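You operate a simulated robot arm through the tools that you are given. There is no shell and no other tool.

The job below is to be done with a simulated robot arm. You get a single attempt, and the scene is never put back.

Task
Dry the red tube at 50 till the lamp shows green, then switch off and lock the narrow door.
Fine: dryer door shut, knob still at 50, key on LOCKED.

Only the result counts: the job must be done as asked and must still hold three seconds after the hand-in. Knocking over, shifting, dropping, spilling or breaking anything else fails it.

Robot
A 6-joint arm with a two-finger gripper, fixed in place. Base frame: the origin is on the floor under the middle of its stand, x ahead of it, y to its left, z up. Readings come in m, rad, newtons and seconds.
It reaches about 1.572 m from its shoulder. Its first joint turns from -2.897 to 2.897 rad. Payload 2.45 kg.
The tool frame sits at the grasp point between the pads (the TCP): z along the fingers, y along the line on which they close. The tips reach 0.02 m beyond it. The gripper opens to 0.14 m; its body begins 0.168 m behind the TCP.
Orientation is told as [roll, pitch, yaw] about the base's x, y, z axes, in that order, counted from this pose: with the fingers straight down and closing along the base's y, the tool's x points along the base's -x, its y along +y and its z along -z.

Tools
- The arm moves only by the tool apply_moves. Its argument "motion" is a list of rows, each a list of 3 entries, a list of its own where there are three numbers: the shift along the base's x, y, z in m, then the turn, a rotation vector about the base's x, y, z in rad, then the closure in counts, from 0 (fully open) to 255 (shut). In form: [[[dx, dy, dz], [wx, wy, wz], gripper], ...]. A call has 1 to 20 rows; each row is the pose to reach, as a shift and turn from the pose commanded when the call began. Each row takes 0.2 s and may step no farther than 0.05 m and 0.15 rad from the row before; otherwise, or with a gripper value out of range, the whole call is refused. Where a pose cannot be reached the arm comes as near as it can. A force on the tool above 90 N (or 10 N above the force at the start of the call, whichever is more), or a blocked arm, ends the call early, and 0.2 s more pass. The fingers move at their own pace (about 0.045 m/s each) and stop on an object; they squeeze with about 45 N. The grip force told is the motor's: it shows also when the fingers shut on nothing. Time passes only in rows, and 0.2 s behind the last, so rows that repeat a pose let the fingers close. The reply holds the time, the measured pose of the TCP, the force on the tool along the base axes, the opening and the grip force, in the units named above and with some noise, with the torque about the TCP (base axes, N m) and any sound that the robot's microphone picked up, and new pictures: "pictures" is both (left out), scene, wrist or none.
- Cameras (640 x 400 px; columns grow to the right, rows downward): "scene" is fixed at [0.0439, -0.6475, 1.7256]; the picture's right is [0.74, -0.67, 0.00], its down [-0.27, -0.29, -0.92] and it looks along [0.62, 0.68, -0.40] (base axes); focal length 351 px, centre (320, 200). "wrist" rides on the gripper at [0.078, 0.011, -0.209] in the tool frame; the picture's right is [-0.14, 0.99, 0.00], its down [-0.92, -0.13, -0.37] and it looks along [-0.37, -0.05, 0.93] (tool axes); focal length 280 px, centre (320, 200). There is no depth. A picture from a camera that has moved, and an enlarged one, comes with that camera's place and axes in the base frame and with its lens. The place of the scene camera against the robot may be out by one fixed shift of up to 0.012 m in any direction.
- enlarge(camera, box): a new picture of the part [left, top, right, bottom] of that camera's present view, enlarged. It takes no simulated time.
- finish_job(): hands the job in; it is judged then, once.

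Nothing tells you positions but the pictures and the camera data. Unless the task says otherwise, let go and move clear before handing in.

The tools are called after ">>>" as name(argument=value, ...) on one line, values as JSON. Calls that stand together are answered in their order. apply_moves: Moves the arm, as the interface text tells. Its arguments: {"type":"object","properties":{"motion":{"type":"array","items":{"type":"array"}},"pictures":{"type":"string","enum":["both","scene","wrist","none"]}},"required":["motion"]} The other tools are called the same way: enlarge (camera, box) takes an enlarged picture of a part of a camera's view; finish_job () hands the job in.

At the start:

```text
time: 0.0
tcp_pos: [0.5649, 0.0267, 1.429]
ee_rot: [0.0, -0.002, -0.001]
contact_force: [1.5, 0.4, 1.0]
ft_torque: [-0.03, -0.01, -0.01]
grip_width: 0.14
finger_force: 0.0
```

scene: 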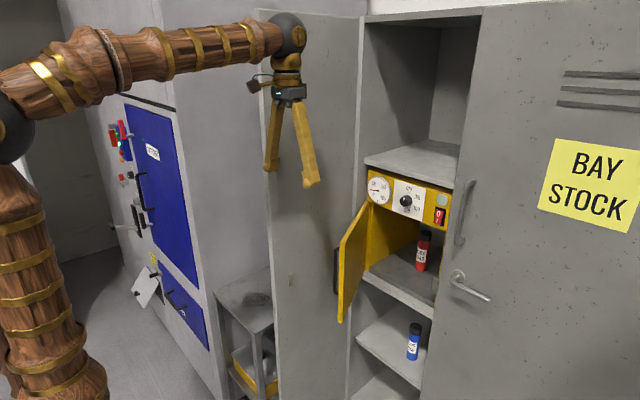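
wrist: 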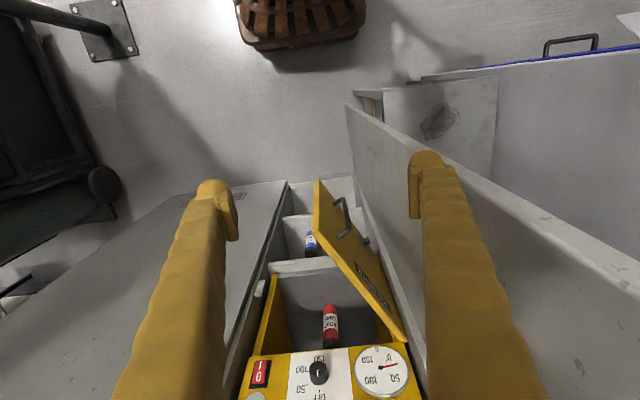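

I see a locker with two doors: the left narrow door seems open, showing a yellow dryer with an open yellow door, a red tube inside, and a blue tube on the shelf below. I'll look closer before moving.

>>> enlarge(camera="scene", box=[330, 150, 500, 330])

>>> enlarge(camera="scene", box=[350, 160, 460, 230])

>>> enlarge(camera="wrist", box=[220, 160, 440, 400])

>>> enlarge(camera="scene", box=[90, 80, 290, 400])

>>> enlarge(camera="scene", box=[250, 0, 640, 400])

```text
2.22 times, centred on (415, 240) of scene
camera zoom: at [0.0439, -0.6475, 1.7256], right [0.74, -0.67, 0.0], down [-0.27, -0.29, -0.92], along [0.62, 0.68, -0.4], focal length 780 px, centre (109, 111)
```

zoom: 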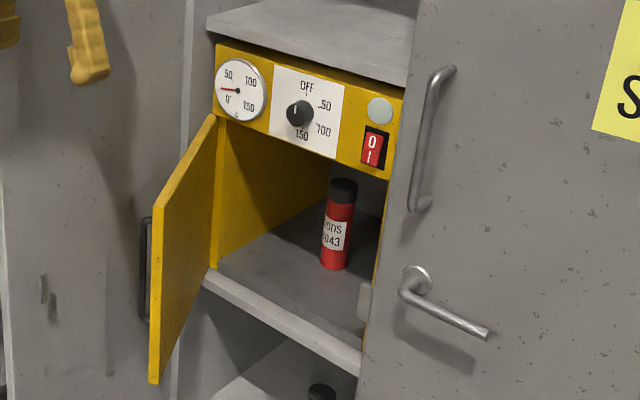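

```text
5.71 times, centred on (405, 195) of scene
camera zoom: at [0.0439, -0.6475, 1.7256], right [0.74, -0.67, 0.0], down [-0.27, -0.29, -0.92], along [0.62, 0.68, -0.4], focal length 2005 px, centre (-166, 229)
```

zoom: 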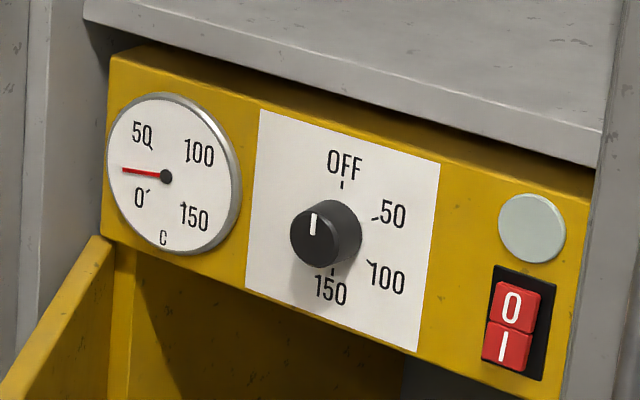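

```text
1.67 times, centred on (330, 280) of wrist
camera zoom: at [0.4878, 0.0386, 1.6379], right [0.14, 0.99, 0.0], down [0.92, -0.13, 0.37], along [0.37, -0.05, -0.93], focal length 467 px, centre (303, 67)
```

zoom: 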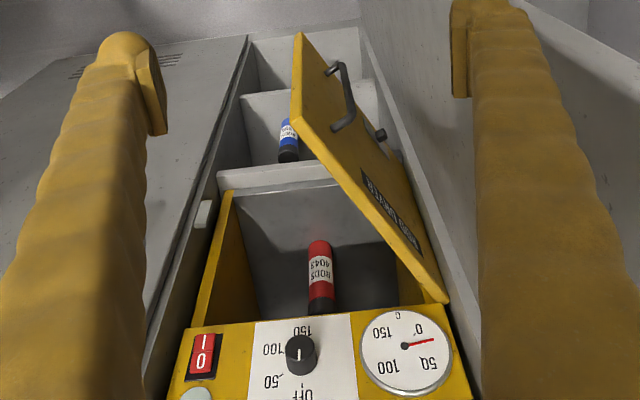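

```text
1.25 times, centred on (190, 240) of scene
camera zoom: at [0.0439, -0.6475, 1.7256], right [0.74, -0.67, 0.0], down [-0.27, -0.29, -0.92], along [0.62, 0.68, -0.4], focal length 439 px, centre (482, 150)
```

zoom: 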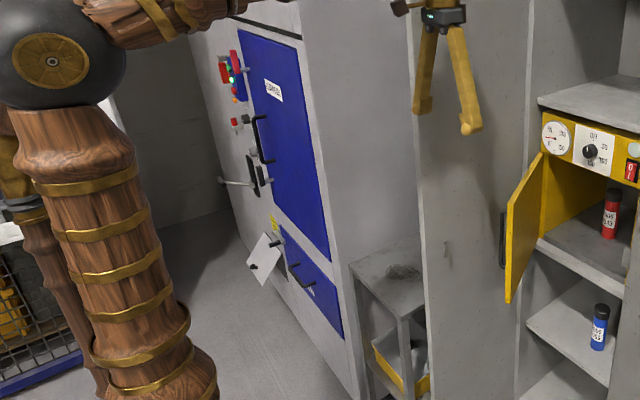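

```text
1.00 times, centred on (445, 200) of scene (not enlarged: the box is as wide or as high as the picture)
camera zoom: at [0.0439, -0.6475, 1.7256], right [0.74, -0.67, 0.0], down [-0.27, -0.29, -0.92], along [0.62, 0.68, -0.4], focal length 351 px, centre (195, 200)
```

zoom: 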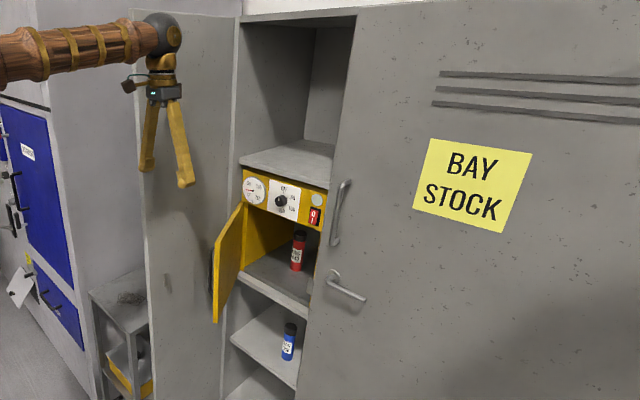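

The dryer's panel seems to face the robot at about x=1.0, z=1.25, with the yellow door swung open on its left. I'll enlarge more details before moving.

>>> enlarge(camera="wrist", box=[290, 160, 420, 260])

>>> enlarge(camera="wrist", box=[330, 60, 640, 280])

>>> enlarge(camera="scene", box=[400, 200, 460, 320])

>>> enlarge(camera="scene", box=[260, 180, 380, 320])

>>> enlarge(camera="scene", box=[90, 100, 210, 320])

```text
4.00 times, centred on (355, 210) of wrist
camera zoom: at [0.4878, 0.0386, 1.6379], right [0.14, 0.99, 0.0], down [0.92, -0.13, 0.37], along [0.37, -0.05, -0.93], focal length 1122 px, centre (180, 160)
```

zoom: 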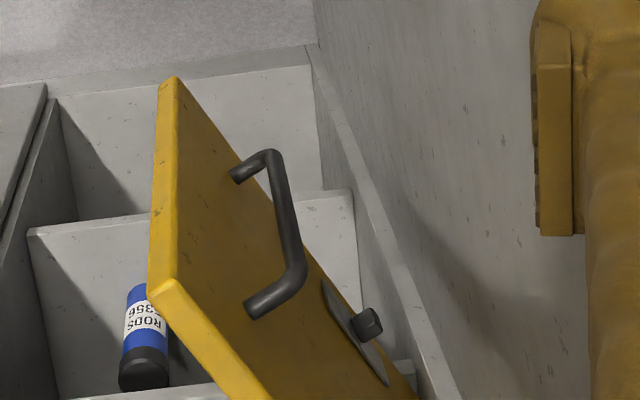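

```text
1.82 times, centred on (485, 170) of wrist
camera zoom: at [0.4878, 0.0386, 1.6379], right [0.14, 0.99, 0.0], down [0.92, -0.13, 0.37], along [0.37, -0.05, -0.93], focal length 510 px, centre (20, 254)
```

zoom: 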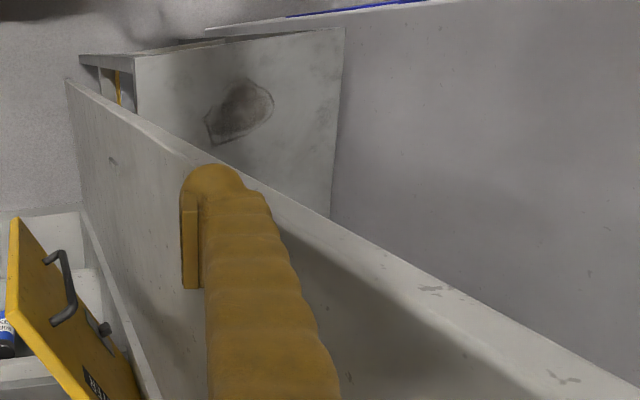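

```text
3.33 times, centred on (430, 260) of scene
camera zoom: at [0.0439, -0.6475, 1.7256], right [0.74, -0.67, 0.0], down [-0.27, -0.29, -0.92], along [0.62, 0.68, -0.4], focal length 1170 px, centre (-47, 0)
```

zoom: 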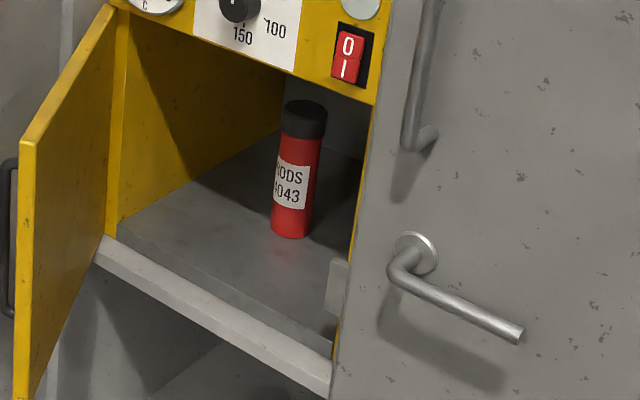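

```text
2.86 times, centred on (320, 250) of scene
camera zoom: at [0.0439, -0.6475, 1.7256], right [0.74, -0.67, 0.0], down [-0.27, -0.29, -0.92], along [0.62, 0.68, -0.4], focal length 1002 px, centre (320, 57)
```

zoom: 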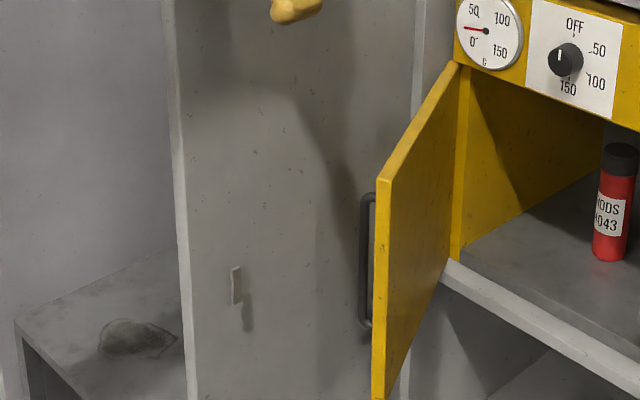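

```text
1.82 times, centred on (150, 210) of scene
camera zoom: at [0.0439, -0.6475, 1.7256], right [0.74, -0.67, 0.0], down [-0.27, -0.29, -0.92], along [0.62, 0.68, -0.4], focal length 638 px, centre (629, 182)
```

zoom: 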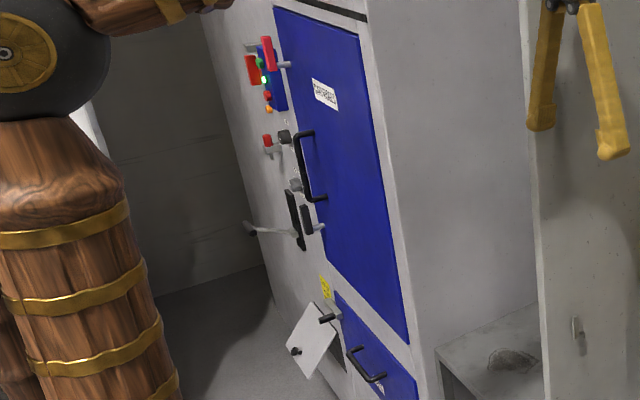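

The dryer door is open about 65° with its handle outside, and I can see a small dark knob on it and a lock cam on the inside of the narrow door. I'll close the fingers and tilt the tool forward in place, pulling back slightly, to get a better look.

>>> apply_moves(motion=[[[-0.01, 0, 0], [0, -0.14, 0], 255], [[-0.02, 0, 0], [0, -0.28, 0], 255], [[-0.03, 0, 0], [0, -0.42, 0], 255], [[-0.04, 0, 0], [0, -0.56, 0], 255], [[-0.05, 0, 0], [0, -0.7, 0], 255], [[-0.05, 0, 0], [0, -0.785, 0], 255], [[-0.05, 0, 0], [0, -0.785, 0], 255], [[-0.05, 0, 0], [0, -0.785, 0], 255]])

```text
time: 1.8
tcp_pos: [0.5157, 0.0273, 1.4301]
ee_rot: [0.001, -0.787, 0.0]
contact_force: [-0.3, 0.2, 0.4]
ft_torque: [-0.04, 0.0, 0.03]
grip_width: 0.0
finger_force: 16.0
camera wrist: at [0.3135, 0.0389, 1.521], right [0.1, 0.99, 0.1], down [0.39, -0.13, 0.91], along [0.92, -0.05, -0.4], focal length 280 px, centre (320, 200)
```

scene: 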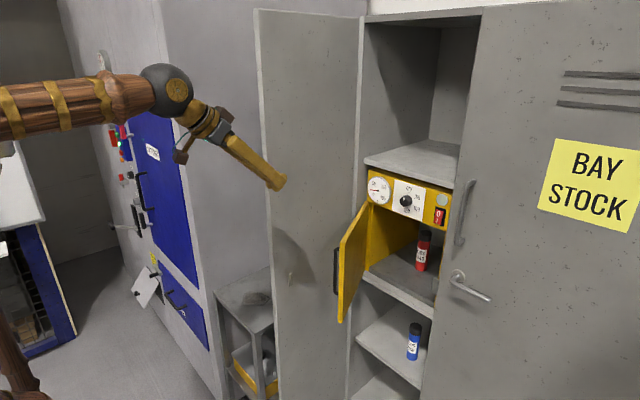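
wrist: 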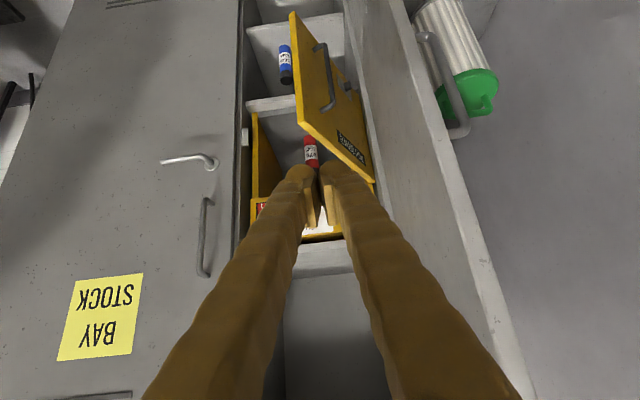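

The wrist view (upside down) now shows the locker, and the outer handle of the narrow door next to something green and white beyond it. I'll enlarge those parts.

>>> enlarge(camera="wrist", box=[360, 0, 540, 150])

>>> enlarge(camera="wrist", box=[230, 0, 390, 200])

>>> enlarge(camera="wrist", box=[290, 20, 390, 110])

>>> enlarge(camera="wrist", box=[140, 80, 280, 280])

```text
2.67 times, centred on (450, 75) of wrist
camera zoom: at [0.3135, 0.0389, 1.521], right [0.1, 0.99, 0.1], down [0.39, -0.13, 0.91], along [0.92, -0.05, -0.4], focal length 748 px, centre (-27, 533)
```

zoom: 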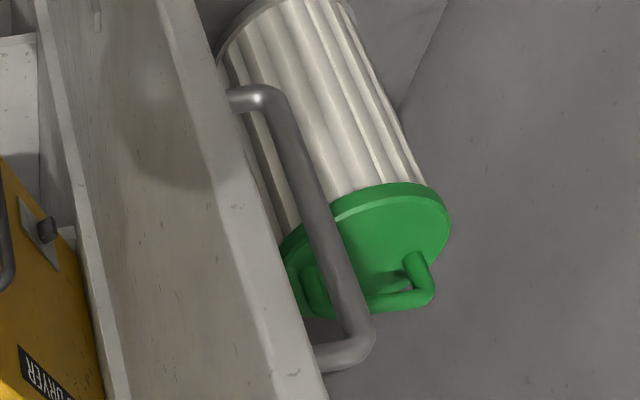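

```text
2.00 times, centred on (310, 100) of wrist
camera zoom: at [0.3135, 0.0389, 1.521], right [0.1, 0.99, 0.1], down [0.39, -0.13, 0.91], along [0.92, -0.05, -0.4], focal length 561 px, centre (340, 400)
```

zoom: 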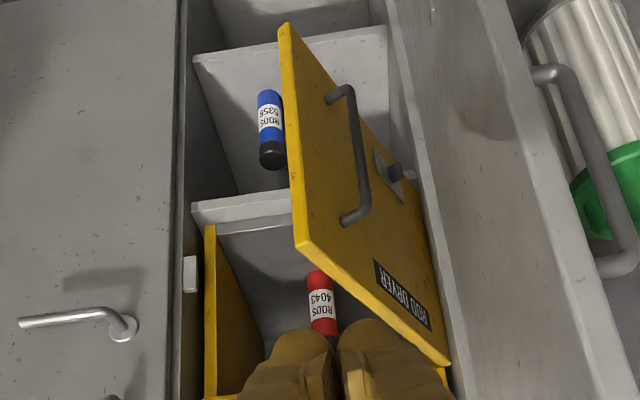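

```text
4.44 times, centred on (340, 65) of wrist
camera zoom: at [0.3135, 0.0389, 1.521], right [0.1, 0.99, 0.1], down [0.39, -0.13, 0.91], along [0.92, -0.05, -0.4], focal length 1246 px, centre (231, 800)
```

zoom: 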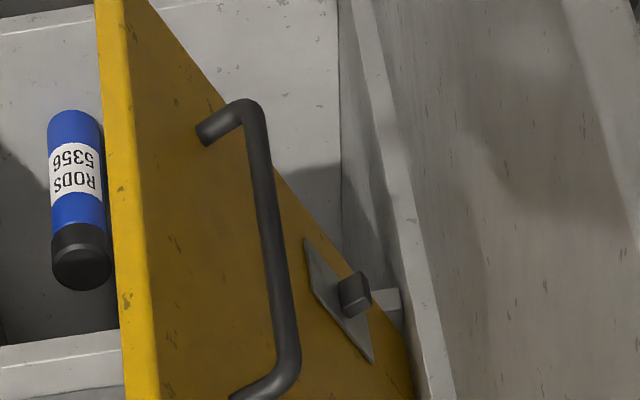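

```text
2.00 times, centred on (210, 180) of wrist
camera zoom: at [0.3135, 0.0389, 1.521], right [0.1, 0.99, 0.1], down [0.39, -0.13, 0.91], along [0.92, -0.05, -0.4], focal length 561 px, centre (540, 240)
```

zoom: 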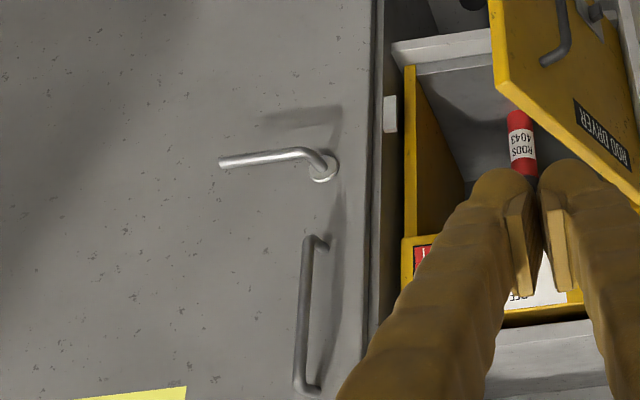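

The yellow door has a bar handle and a vent knob on its outside and spans z 0.87 to 1.2, with its free edge near (0.72, 0.0). I'll bring the closed fingertips into the gap on its outer side, above the handle, ready to push it shut.

>>> apply_moves(motion=[[[0, 0.04, 0], [0, 0, 0], 255], [[0.03, 0.04, -0.04], [0, 0, 0], 255], [[0.06, 0.04, -0.08], [0, 0, 0], 255], [[0.09, 0.04, -0.12], [0, 0, 0], 255], [[0.12, 0.04, -0.16], [0, 0, 0], 255], [[0.145, 0.04, -0.195], [0, 0, 0], 255], [[0.165, 0.04, -0.225], [0, 0, 0], 255]])

```text
time: 3.4
tcp_pos: [0.6804, 0.0668, 1.206]
ee_rot: [0.0, -0.789, -0.001]
contact_force: [-0.6, 0.1, 0.1]
ft_torque: [-0.01, -0.01, -0.01]
grip_width: 0.0
finger_force: 29.5
camera wrist: at [0.478, 0.0788, 1.2966], right [0.1, 0.99, 0.1], down [0.39, -0.13, 0.91], along [0.92, -0.05, -0.4], focal length 280 px, centre (320, 200)
```

scene: 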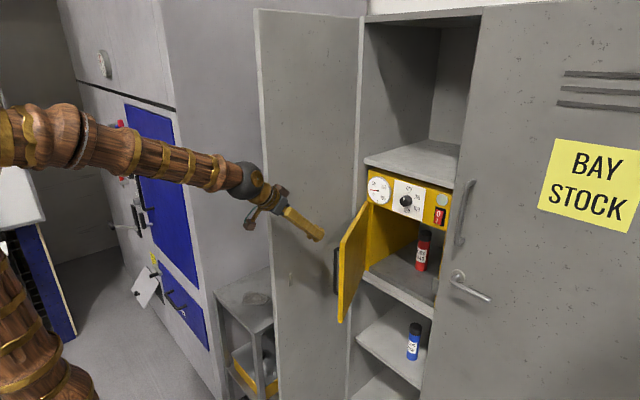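
wrist: 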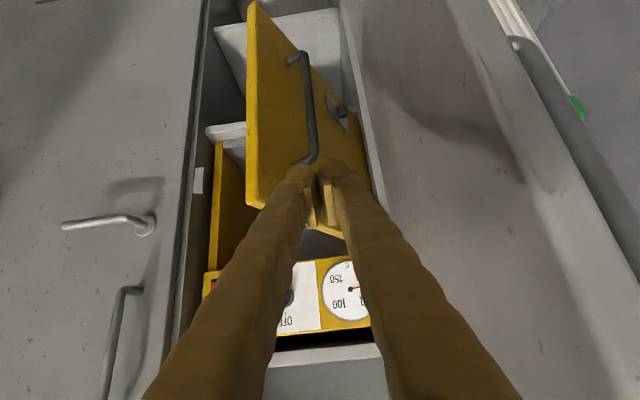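

The fingertips are just above and to the left of the yellow door's free edge, in the gap to the narrow door. Next I lower them beside the outer face and begin pushing it closed along its arc.

>>> apply_moves(motion=[[[0.02, 0, -0.025], [0, 0, 0], 255], [[0.045, 0, -0.05], [0, 0, 0], 255], [[0.055, -0.015, -0.055], [0, 0, 0], 255], [[0.062, -0.03, -0.055], [0, 0, 0], 255], [[0.07, -0.045, -0.055], [0, 0, 0], 255], [[0.08, -0.06, -0.055], [0, 0, 0], 255], [[0.09, -0.075, -0.055], [0, 0, 0], 255]])

```text
time: 5.0
tcp_pos: [0.7702, -0.0075, 1.1513]
ee_rot: [0.0, -0.786, -0.002]
contact_force: [0.5, 0.9, -0.2]
ft_torque: [-0.02, 0.01, 0.01]
grip_width: 0.0
finger_force: 29.6
camera wrist: at [0.5685, 0.0039, 1.2411], right [0.1, 0.99, 0.1], down [0.39, -0.13, 0.91], along [0.92, -0.05, -0.4], focal length 280 px, centre (320, 200)
```

scene: 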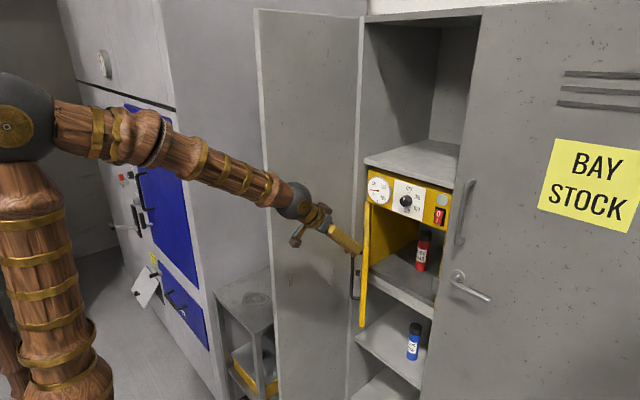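
wrist: 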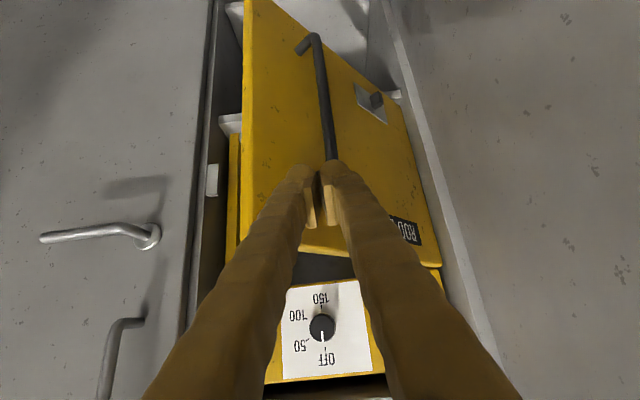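

The yellow door is swinging closed smoothly with almost no force. I'll continue along its arc toward the front.

>>> apply_moves(motion=[[[0.01, -0.015, 0], [0, 0, 0], 255], [[0.022, -0.03, 0], [0, 0, 0], 255], [[0.034, -0.045, 0], [0, 0, 0], 255], [[0.05, -0.06, 0], [0, 0, 0], 255], [[0.07, -0.075, 0], [0, 0, 0], 255], [[0.09, -0.088, 0], [0, 0, 0], 255], [[0.11, -0.1, 0], [0, 0, 0], 255], [[0.13, -0.108, 0], [0, 0, 0], 255], [[0.145, -0.114, 0], [0, 0, 0], 255]])

```text
time: 7.0
tcp_pos: [0.916, -0.1224, 1.1506]
ee_rot: [-0.001, -0.787, 0.001]
contact_force: [0.5, -0.3, -0.2]
ft_torque: [0.0, -0.02, 0.01]
grip_width: 0.0
finger_force: 28.8
camera wrist: at [0.7133, -0.1103, 1.2415], right [0.1, 0.99, 0.1], down [0.39, -0.13, 0.91], along [0.92, -0.05, -0.4], focal length 280 px, centre (320, 200)
```

scene: 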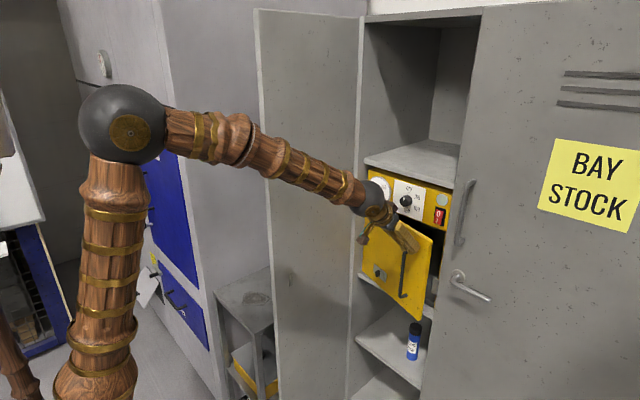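
wrist: 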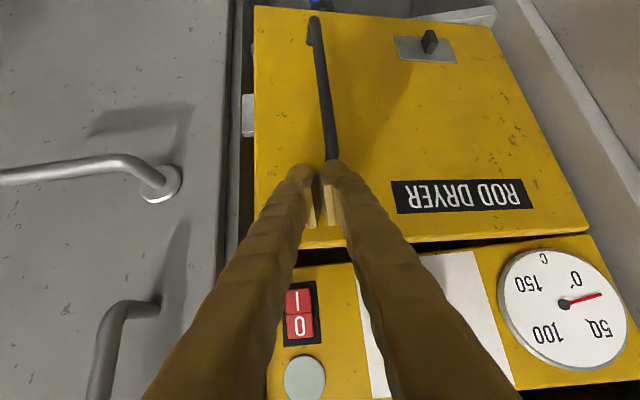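

The door is nearly closed (about 10° left). I'll push straight in, in small steps, until it seats.

>>> apply_moves(motion=[[[0.01, 0, 0], [0, 0, 0], 255], [[0.02, -0.002, 0], [0, 0, 0], 255], [[0.03, -0.003, 0], [0, 0, 0], 255], [[0.038, -0.003, 0], [0, 0, 0], 255], [[0.044, -0.003, 0], [0, 0, 0], 255]])

```text
time: 8.2
tcp_pos: [0.9604, -0.126, 1.1499]
ee_rot: [-0.003, -0.787, -0.001]
contact_force: [0.0, -0.5, 0.8]
ft_torque: [0.01, 0.04, -0.03]
grip_width: 0.0002
finger_force: 29.5
camera wrist: at [0.7575, -0.1135, 1.2412], right [0.1, 0.99, 0.1], down [0.39, -0.13, 0.91], along [0.92, -0.05, -0.4], focal length 280 px, centre (320, 200)
```

scene: 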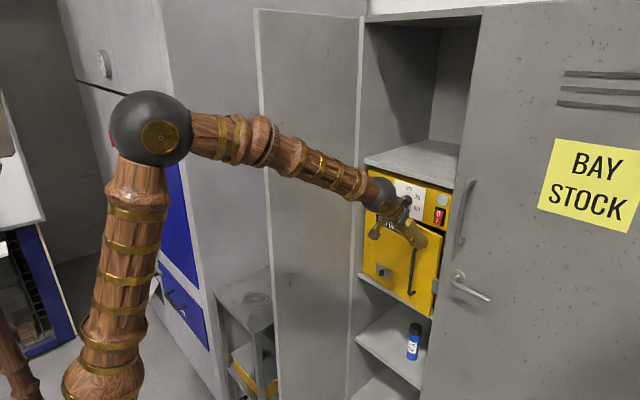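
wrist: 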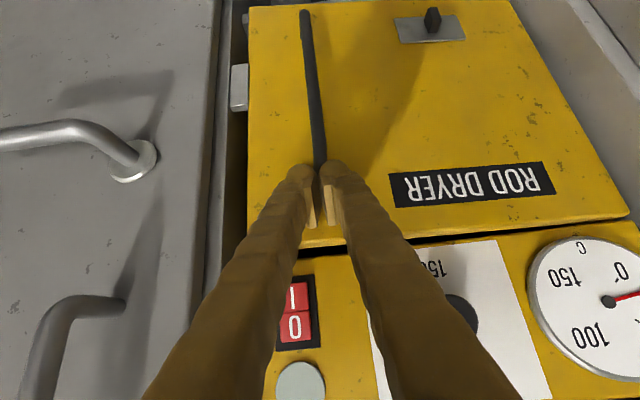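

The door looks nearly flush but there is no seating force yet. I'll press in a few more millimetres at a time.

>>> apply_moves(motion=[[[0.004, 0, 0], [0, 0, 0], 255], [[0.008, 0, 0], [0, 0, 0], 255], [[0.012, 0, 0], [0, 0, 0], 255], [[0.016, 0, 0], [0, 0, 0], 255], [[0.02, 0, 0], [0, 0, 0], 255]])

```text
time: 9.4
tcp_pos: [0.9791, -0.1259, 1.1503]
ee_rot: [0.0, -0.789, -0.001]
contact_force: [-0.6, 1.5, 0.5]
ft_torque: [0.03, 0.01, -0.02]
grip_width: 0.0
finger_force: 29.5
camera wrist: at [0.7774, -0.1136, 1.2411], right [0.1, 0.99, 0.1], down [0.39, -0.13, 0.91], along [0.92, -0.05, -0.4], focal length 280 px, centre (320, 200)
```

scene: 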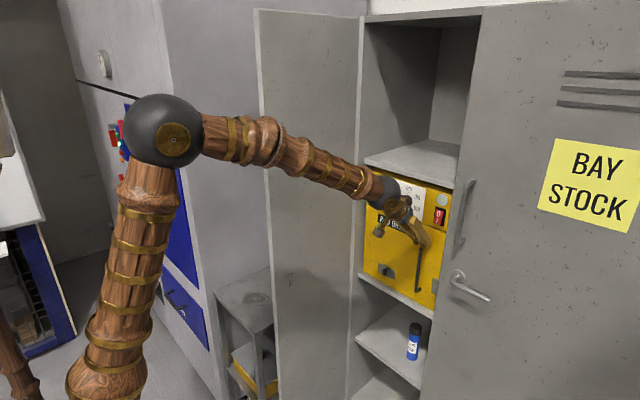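
wrist: 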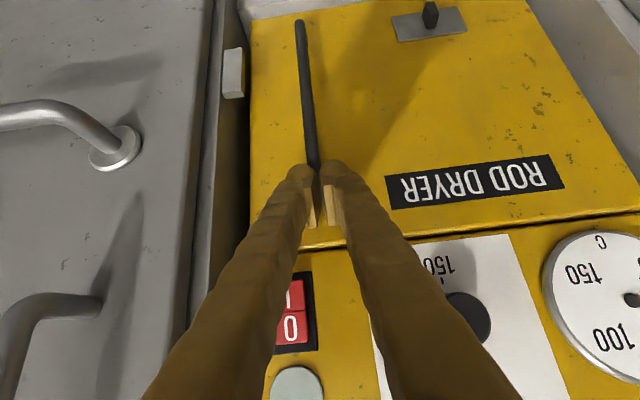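

The gap between door and panel has nearly vanished, but there is still no reaction force. I'll push on gently until there is.

>>> apply_moves(motion=[[[0.003, 0, 0], [0, 0, 0], 255], [[0.006, 0, 0], [0, 0, 0], 255], [[0.009, 0, 0], [0, 0, 0], 255], [[0.012, 0, 0], [0, 0, 0], 255]])

```text
time: 10.4
tcp_pos: [0.9908, -0.1251, 1.1503]
ee_rot: [-0.003, -0.787, 0.0]
contact_force: [0.0, -0.5, -0.1]
ft_torque: [0.01, 0.03, 0.02]
grip_width: 0.0
finger_force: 29.2
camera wrist: at [0.7891, -0.1137, 1.2418], right [0.1, 0.99, 0.1], down [0.39, -0.13, 0.91], along [0.92, -0.05, -0.4], focal length 280 px, centre (320, 200)
```

scene: 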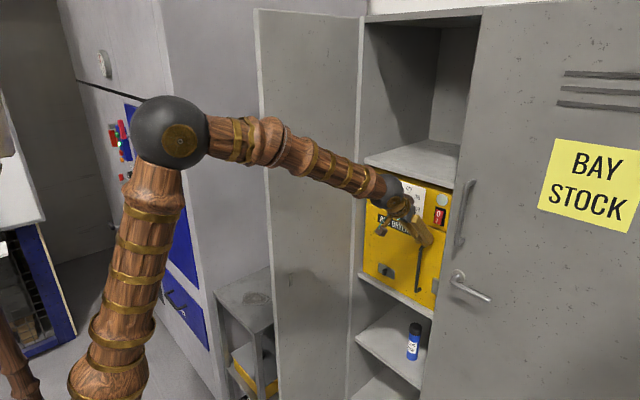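
wrist: 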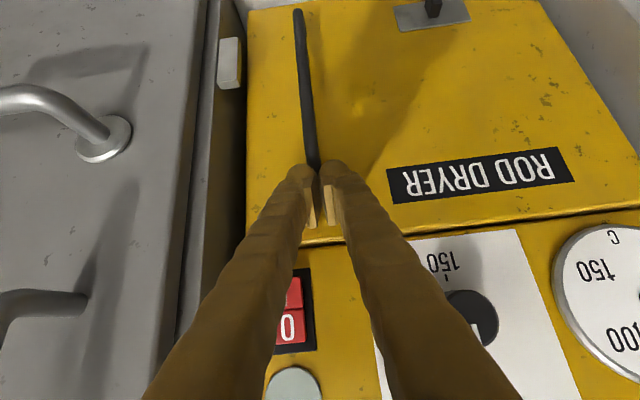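

Still no reaction; the tip is at about x=1.005, so the door face is likely slightly deeper. I keep pressing in millimetre steps.

>>> apply_moves(motion=[[[0.003, 0, 0], [0, 0, 0], 255], [[0.006, 0, 0], [0, 0, 0], 255], [[0.009, 0, 0], [0, 0, 0], 255], [[0.012, 0, 0], [0, 0, 0], 255], [[0.015, 0, 0], [0, 0, 0], 255]])

>>> enlarge(camera="scene", box=[350, 160, 460, 320])

```text
time: 11.0
tcp_pos: [0.9924, -0.125, 1.1517]
ee_rot: [0.0, -0.782, 0.001]
contact_force: [-35.9, 2.0, 10.6]
ft_torque: [-0.02, -0.32, 0.09]
grip_width: 0.0057
finger_force: 29.1
stopped in row 2: the force on the tool passed its limit at 105 N (the readings are from after the stop); the commanded pose is now the measured one
camera wrist: at [0.7901, -0.114, 1.2428], right [0.1, 0.99, 0.1], down [0.39, -0.13, 0.91], along [0.91, -0.05, -0.4], focal length 280 px, centre (320, 200)
```

scene: 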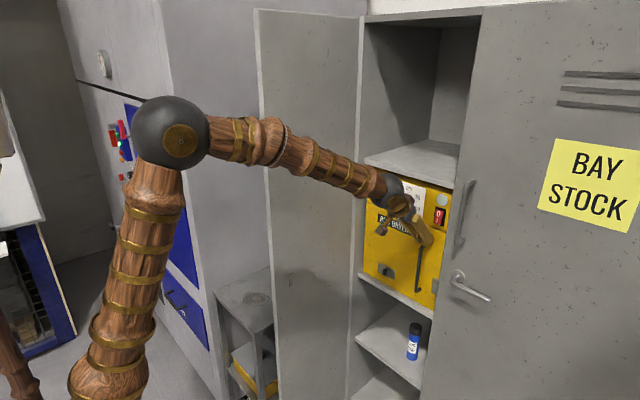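
wrist: 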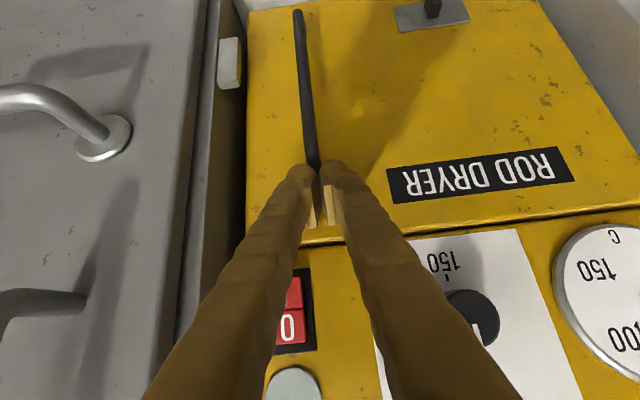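

```text
2.50 times, centred on (405, 240) of scene
camera zoom: at [0.0439, -0.6475, 1.7256], right [0.74, -0.67, 0.0], down [-0.27, -0.29, -0.92], along [0.62, 0.68, -0.4], focal length 877 px, centre (108, 100)
```

zoom: 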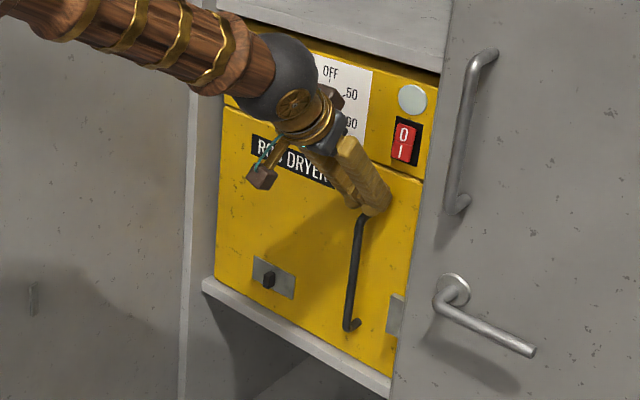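

The yellow door is now shut against its stop (105 N spike, face at about x=1.006, flush with the panel). I'll back off, level the tool to point at the panel, and line up in front of the knob with the fingers partly open.

>>> apply_moves(motion=[[[-0.04, 0, 0], [0, 0, 0], 255], [[-0.08, 0, 0.01], [0, 0, 0], 255], [[-0.12, 0.02, 0.03], [0, -0.14, 0], 255], [[-0.15, 0.04, 0.05], [0, -0.28, 0], 220], [[-0.17, 0.06, 0.07], [0, -0.42, 0], 180], [[-0.18, 0.08, 0.09], [0, -0.56, 0], 140], [[-0.18, 0.09, 0.1], [0, -0.7, 0], 140], [[-0.18, 0.09, 0.1], [0, -0.789, 0], 140], [[-0.18, 0.09, 0.1], [0, -0.789, 0], 140]])

```text
time: 13.0
tcp_pos: [0.8076, -0.0664, 1.2449]
ee_rot: [-1.628, -1.52, 1.668]
contact_force: [0.2, 0.0, 0.6]
ft_torque: [-0.04, -0.02, -0.01]
grip_width: 0.063
finger_force: 0.1
out of reach, approached as far as the arm can: row 6, 7, 8, 9
camera wrist: at [0.5993, -0.0687, 1.1653], right [-0.04, 1.0, 0.09], down [-0.37, -0.1, 0.93], along [0.93, 0.01, 0.37], focal length 280 px, centre (320, 200)
```

scene: 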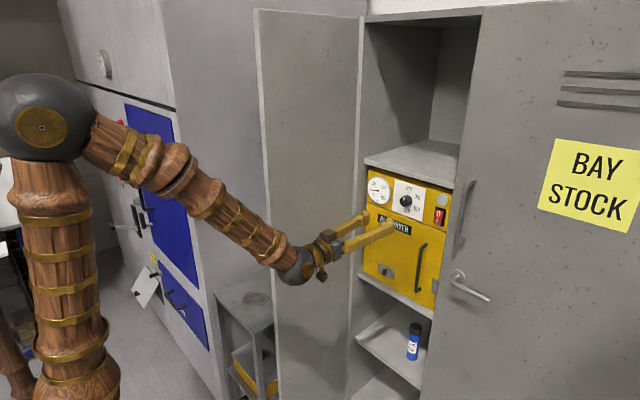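
wrist: 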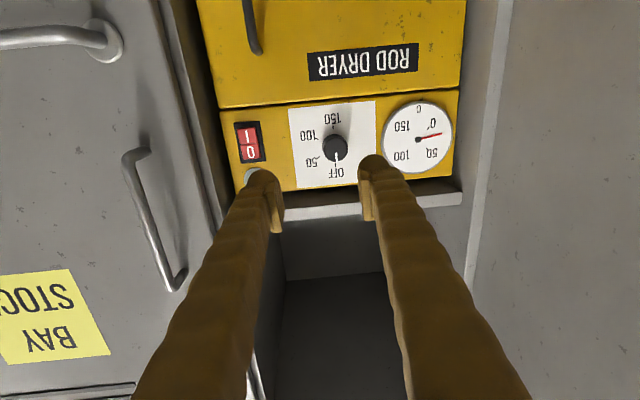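

The panel is dead ahead, and the wrist stopped a little short of the level pose (y −0.066 instead of −0.035, with a small yaw). I'll hold for a moment to see how it settles before correcting.

>>> apply_moves(motion=[[[0, 0, 0], [0, 0, 0], 140], [[0, 0, 0], [0, 0, 0], 140], [[0, 0, 0], [0, 0, 0], 140]])

>>> enlarge(camera="scene", box=[250, 150, 470, 310])

```text
time: 13.8
tcp_pos: [0.8087, -0.0681, 1.2441]
ee_rot: [-1.594, -1.522, 1.638]
contact_force: [-0.2, 0.0, 0.2]
ft_torque: [0.02, -0.01, 0.0]
grip_width: 0.0631
finger_force: 0.0
camera wrist: at [0.5993, -0.0686, 1.1653], right [-0.04, 1.0, 0.09], down [-0.37, -0.1, 0.93], along [0.93, 0.01, 0.37], focal length 280 px, centre (320, 200)
```

scene: 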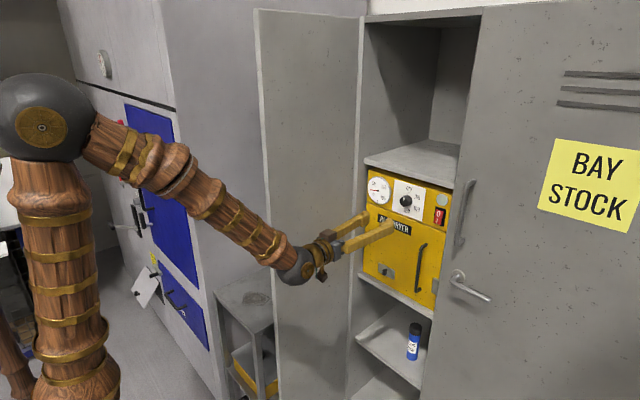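
wrist: 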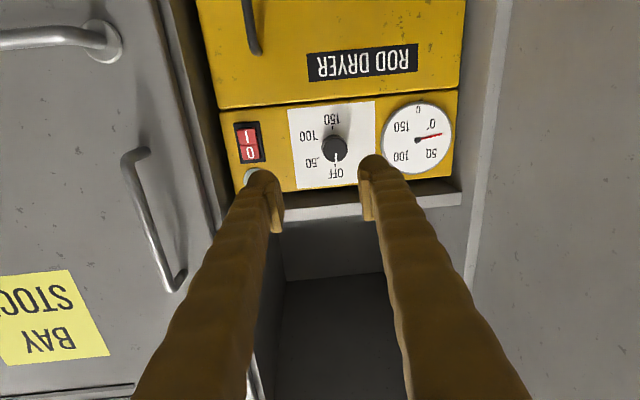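

```text
2.50 times, centred on (360, 230) of scene
camera zoom: at [0.0439, -0.6475, 1.7256], right [0.74, -0.67, 0.0], down [-0.27, -0.29, -0.92], along [0.62, 0.68, -0.4], focal length 877 px, centre (220, 125)
```

zoom: 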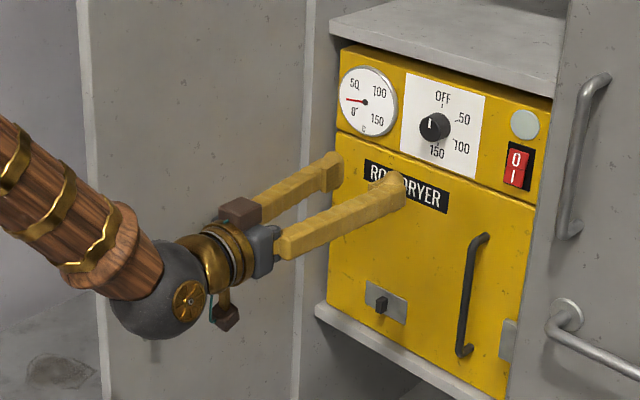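

It's holding a pose just 3 cm and about 3° off. I'll try the small correction to centre on the knob and square up.

>>> apply_moves(motion=[[[0, 0.01, 0], [0.015, 0, -0.015], 140], [[0, 0.02, 0], [0.03, 0, -0.03], 140], [[0, 0.03, 0.005], [0.05, 0, -0.046], 140], [[0, 0.03, 0.005], [0.05, 0, -0.046], 140]])

```text
time: 14.8
tcp_pos: [0.808, -0.0668, 1.2458]
ee_rot: [-1.592, -1.523, 1.638]
contact_force: [0.5, -1.2, 0.0]
ft_torque: [0.0, 0.01, 0.0]
grip_width: 0.0628
finger_force: 0.1
out of reach, approached as far as the arm can: row 1, 2, 3, 4
camera wrist: at [0.5993, -0.0686, 1.1653], right [-0.04, 1.0, 0.09], down [-0.37, -0.1, 0.93], along [0.93, 0.01, 0.37], focal length 280 px, centre (320, 200)
```

scene: 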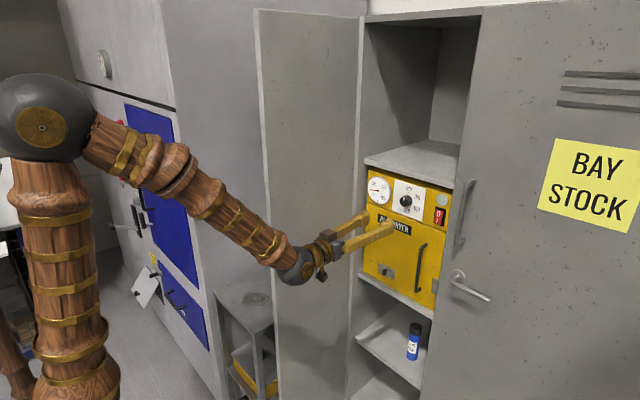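
wrist: 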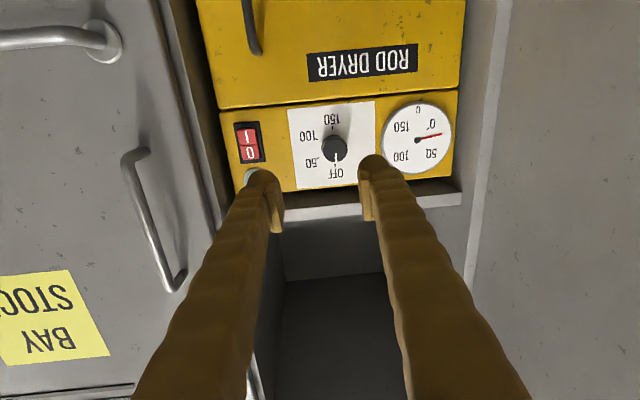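

The arm seems to be at a wrist limit here. Moving forward should straighten the arm and relieve it, so I'll try going 4 cm ahead at the same time as the correction, well short of the panel.

>>> apply_moves(motion=[[[0.02, 0, 0], [0, 0, 0], 140], [[0.04, 0, 0], [0, 0, 0], 140], [[0.05, 0.01, 0], [0.015, 0, -0.015], 140], [[0.06, 0.02, 0], [0.03, 0, -0.03], 140], [[0.06, 0.03, 0], [0.05, 0, -0.046], 140], [[0.06, 0.03, 0], [0.05, 0, -0.046], 140]])

```text
time: 16.2
tcp_pos: [0.8644, -0.0708, 1.2436]
ee_rot: [-1.577, -1.52, 1.627]
contact_force: [0.0, 0.1, 0.3]
ft_torque: [0.01, -0.02, -0.01]
grip_width: 0.0631
finger_force: 0.1
out of reach, approached as far as the arm can: row 3, 4, 5, 6
camera wrist: at [0.6556, -0.0738, 1.1632], right [-0.05, 1.0, 0.09], down [-0.36, -0.1, 0.93], along [0.93, 0.01, 0.37], focal length 280 px, centre (320, 200)
```

scene: 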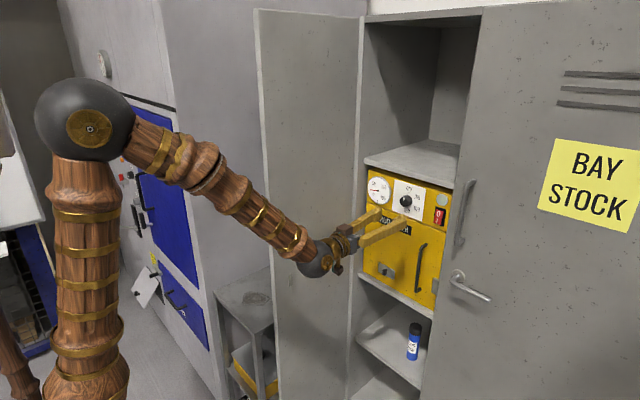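
wrist: 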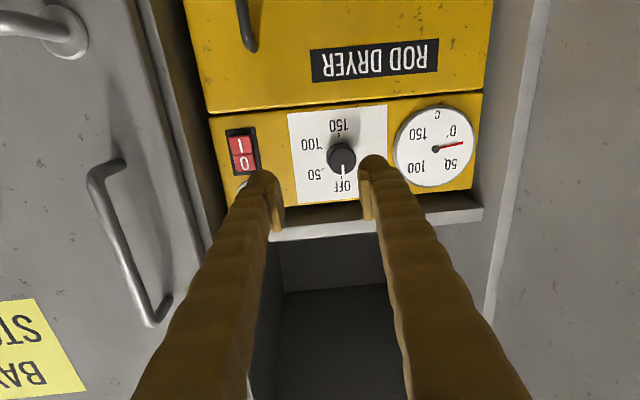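

The forward move worked but the sideways/roll correction is blocked, so I think the wrist went around its singular pose the wrong way. I'll back off, tilt the tool down again, and return to y=0 with zero yaw, so I can raise the tool straight through.

>>> apply_moves(motion=[[[-0.02, 0, 0], [0.003, 0.1, -0.007], 140], [[-0.05, 0, 0.01], [0.008, 0.22, -0.017], 140], [[-0.07, 0, 0.02], [0.013, 0.35, -0.027], 140], [[-0.09, 0, 0.03], [0.018, 0.49, -0.038], 140], [[-0.1, 0.01, 0.03], [0.024, 0.63, -0.05], 140], [[-0.1, 0.02, 0.03], [0.029, 0.75, -0.06], 140], [[-0.1, 0.03, 0.03], [0.029, 0.785, -0.063], 140], [[-0.1, 0.05, 0.03], [0.029, 0.785, -0.063], 140], [[-0.1, 0.07, 0.03], [0.029, 0.785, -0.063], 140]])

```text
time: 18.2
tcp_pos: [0.7643, 0.0021, 1.2737]
ee_rot: [0.031, -0.786, -0.026]
contact_force: [0.0, -3.0, -0.3]
ft_torque: [0.27, -0.05, 0.33]
grip_width: 0.0631
finger_force: 0.1
out of reach, approached as far as the arm can: row 4, 5
camera wrist: at [0.5617, 0.0126, 1.3643], right [0.1, 0.99, 0.12], down [0.39, -0.15, 0.91], along [0.92, -0.04, -0.4], focal length 280 px, centre (320, 200)
```

scene: 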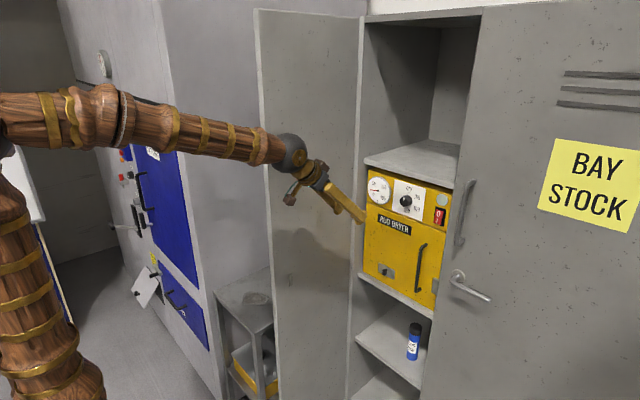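
wrist: 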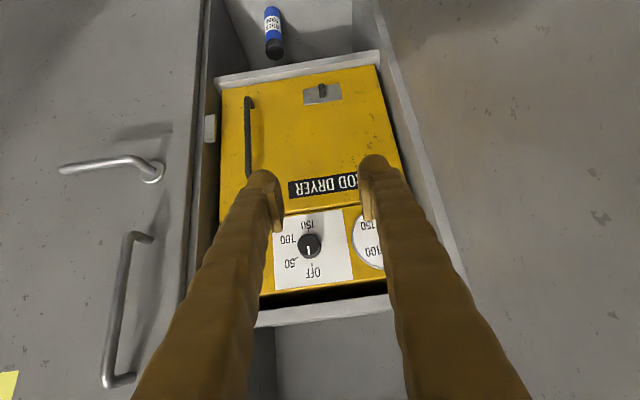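

Back at 45° tilt near y=0 with a small roll error; the slight force reading is probably from the quick wrist motion. I'll square up first, then raise the tool straight in the arm's plane.

>>> apply_moves(motion=[[[0, -0.001, 0], [-0.022, 0, 0.004], 140], [[0, -0.001, 0], [-0.022, 0, 0.004], 140], [[0, -0.001, 0], [-0.022, 0, 0.004], 140]], pictures="none")

```text
time: 19.0
tcp_pos: [0.7643, -0.002, 1.2733]
ee_rot: [-0.031, -0.788, 0.03]
contact_force: [-0.1, -0.7, 0.7]
ft_torque: [-0.02, -0.01, 0.01]
grip_width: 0.0632
finger_force: 0.2
```

The arm had still been settling, so that over-corrected by the same amount. I'll undo it and check once more.

>>> apply_moves(motion=[[[0, 0.001, 0], [0.022, 0, -0.006], 140], [[0, 0.001, 0], [0.022, 0, -0.006], 140], [[0, 0.001, 0], [0.022, 0, -0.006], 140]], pictures="none")

```text
time: 19.8
tcp_pos: [0.7633, -0.0011, 1.2736]
ee_rot: [0.003, -0.786, 0.002]
contact_force: [-0.3, 0.2, 0.2]
ft_torque: [0.0, -0.03, 0.01]
grip_width: 0.0632
finger_force: 0.0
```

Now squared up at y≈0. I'll raise the tool to level, purely about the y axis.

>>> apply_moves(motion=[[[0, 0, 0], [0, -0.1, 0], 140], [[0, 0, 0], [0, -0.2, 0], 140], [[0, 0, -0.005], [0, -0.3, 0], 140], [[0, 0, -0.01], [0, -0.4, 0], 140], [[0, 0, -0.015], [0, -0.5, 0], 140], [[0, 0, -0.02], [0, -0.6, 0], 140], [[0, 0, -0.02], [0, -0.7, 0], 140], [[0, 0, -0.02], [0, -0.785, 0], 140], [[0, 0, -0.02], [0, -0.785, 0], 140]])

```text
time: 21.8
tcp_pos: [0.7635, 0.0008, 1.2531]
ee_rot: [-2.496, -1.566, 2.499]
contact_force: [0.1, 0.6, -0.3]
ft_torque: [0.0, -0.05, 0.01]
grip_width: 0.0629
finger_force: 0.0
camera wrist: at [0.5564, 0.011, 1.1729], right [0.0, 0.99, 0.14], down [-0.37, -0.13, 0.92], along [0.93, -0.05, 0.37], focal length 280 px, centre (320, 200)
```

scene: 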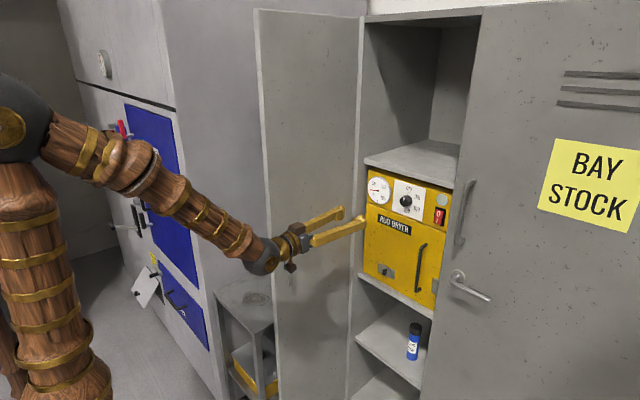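
wrist: 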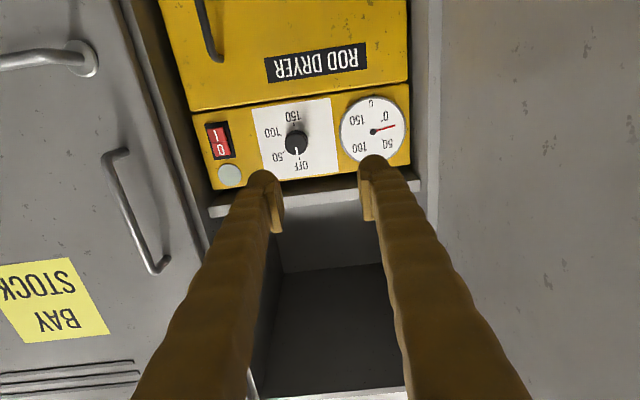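

Level pose reached without trouble this time. I'll enlarge the panel to measure the knob's place accurately.

>>> enlarge(camera="wrist", box=[190, 80, 430, 230])

>>> enlarge(camera="scene", box=[360, 160, 460, 222])

```text
2.67 times, centred on (310, 155) of wrist
camera zoom: at [0.5564, 0.011, 1.1729], right [0.0, 0.99, 0.14], down [-0.37, -0.13, 0.92], along [0.93, -0.05, 0.37], focal length 748 px, centre (347, 320)
```

zoom: 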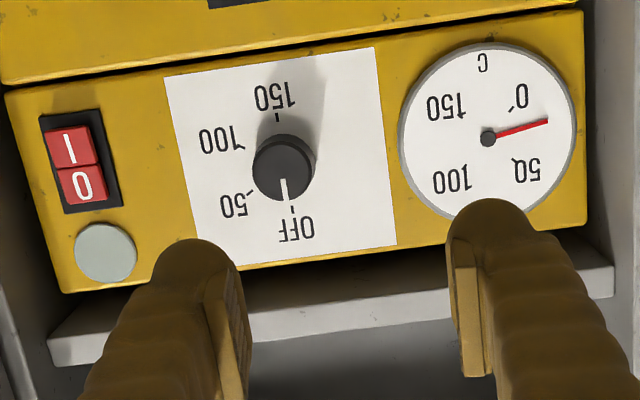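

```text
6.40 times, centred on (410, 191) of scene
camera zoom: at [0.0439, -0.6475, 1.7256], right [0.74, -0.67, 0.0], down [-0.27, -0.29, -0.92], along [0.62, 0.68, -0.4], focal length 2245 px, centre (-256, 258)
```

zoom: 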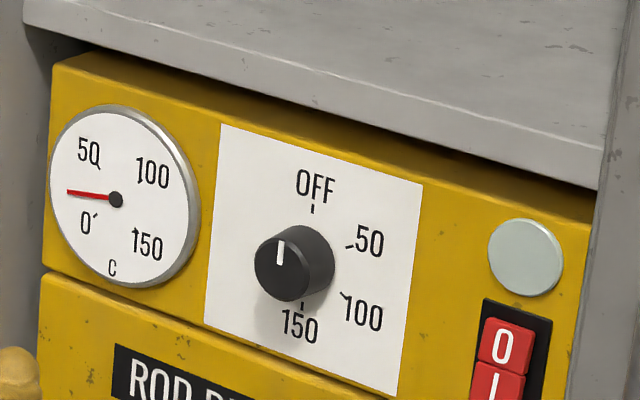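

The knob's axis comes out at about y=−0.036, z=1.247, its face at x≈0.973 and the panel at x≈1.006. I'll shift sideways and advance to just before the knob, with the fingers open 6 cm.

>>> apply_moves(motion=[[[0.0, -0.018, -0.003], [0, 0, 0], 140], [[0.0, -0.036, -0.006], [0, 0, 0], 140], [[0.04, -0.036, -0.006], [0, 0, 0], 140], [[0.08, -0.036, -0.006], [0, 0, 0], 140], [[0.12, -0.036, -0.006], [0, 0, 0], 140], [[0.15, -0.036, -0.006], [0, 0, 0], 140], [[0.165, -0.036, -0.006], [0, 0, 0], 140], [[0.165, -0.036, -0.006], [0, 0, 0], 140]])

```text
time: 23.6
tcp_pos: [0.9302, -0.0355, 1.2481]
ee_rot: [-2.21, -1.569, 2.211]
contact_force: [0.1, -0.9, -0.4]
ft_torque: [0.02, -0.02, -0.02]
grip_width: 0.0631
finger_force: 0.0
camera wrist: at [0.7212, -0.025, 1.168], right [0.0, 0.99, 0.14], down [-0.37, -0.13, 0.92], along [0.93, -0.05, 0.37], focal length 280 px, centre (320, 200)
```

scene: 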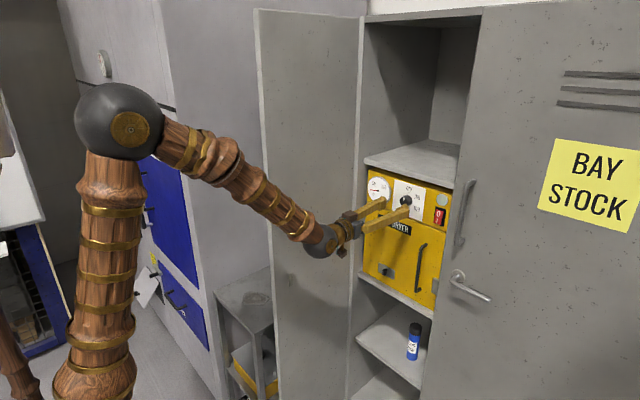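
wrist: 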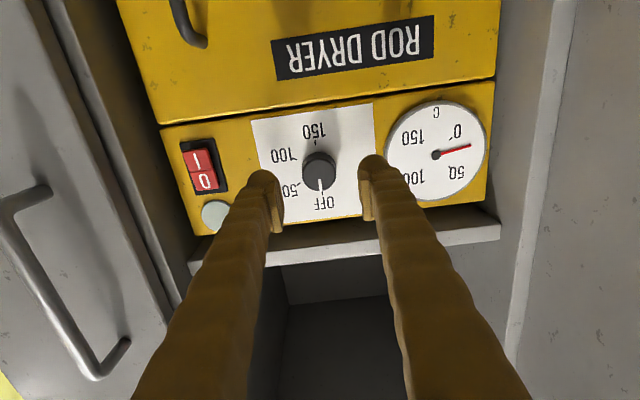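

The knob is centred between the fingers. I'll advance until the fingers straddle it and then close.

>>> apply_moves(motion=[[[0.02, 0, -0.001], [0, 0, 0], 140], [[0.035, 0, -0.001], [0, 0, 0], 140], [[0.045, 0, -0.001], [0, 0, 0], 140], [[0.045, 0, -0.001], [0, 0, 0], 140]])

```text
time: 24.6
tcp_pos: [0.9736, -0.0361, 1.2462]
ee_rot: [-2.261, -1.569, 2.263]
contact_force: [-0.2, 0.1, -0.2]
ft_torque: [0.02, 0.03, -0.02]
grip_width: 0.063
finger_force: 0.1
camera wrist: at [0.7667, -0.0252, 1.1667], right [0.0, 0.99, 0.14], down [-0.37, -0.13, 0.92], along [0.93, -0.05, 0.37], focal length 280 px, centre (320, 200)
```

scene: 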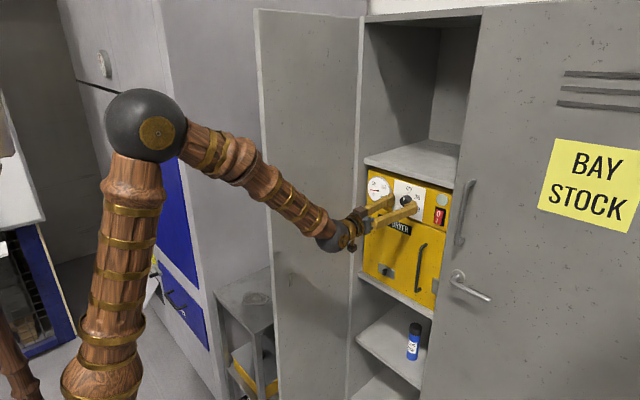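
wrist: 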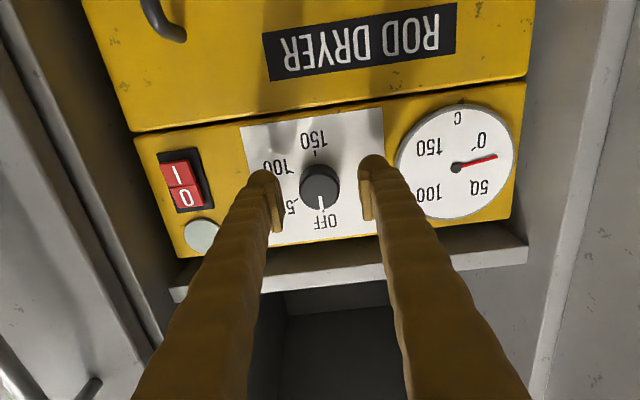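

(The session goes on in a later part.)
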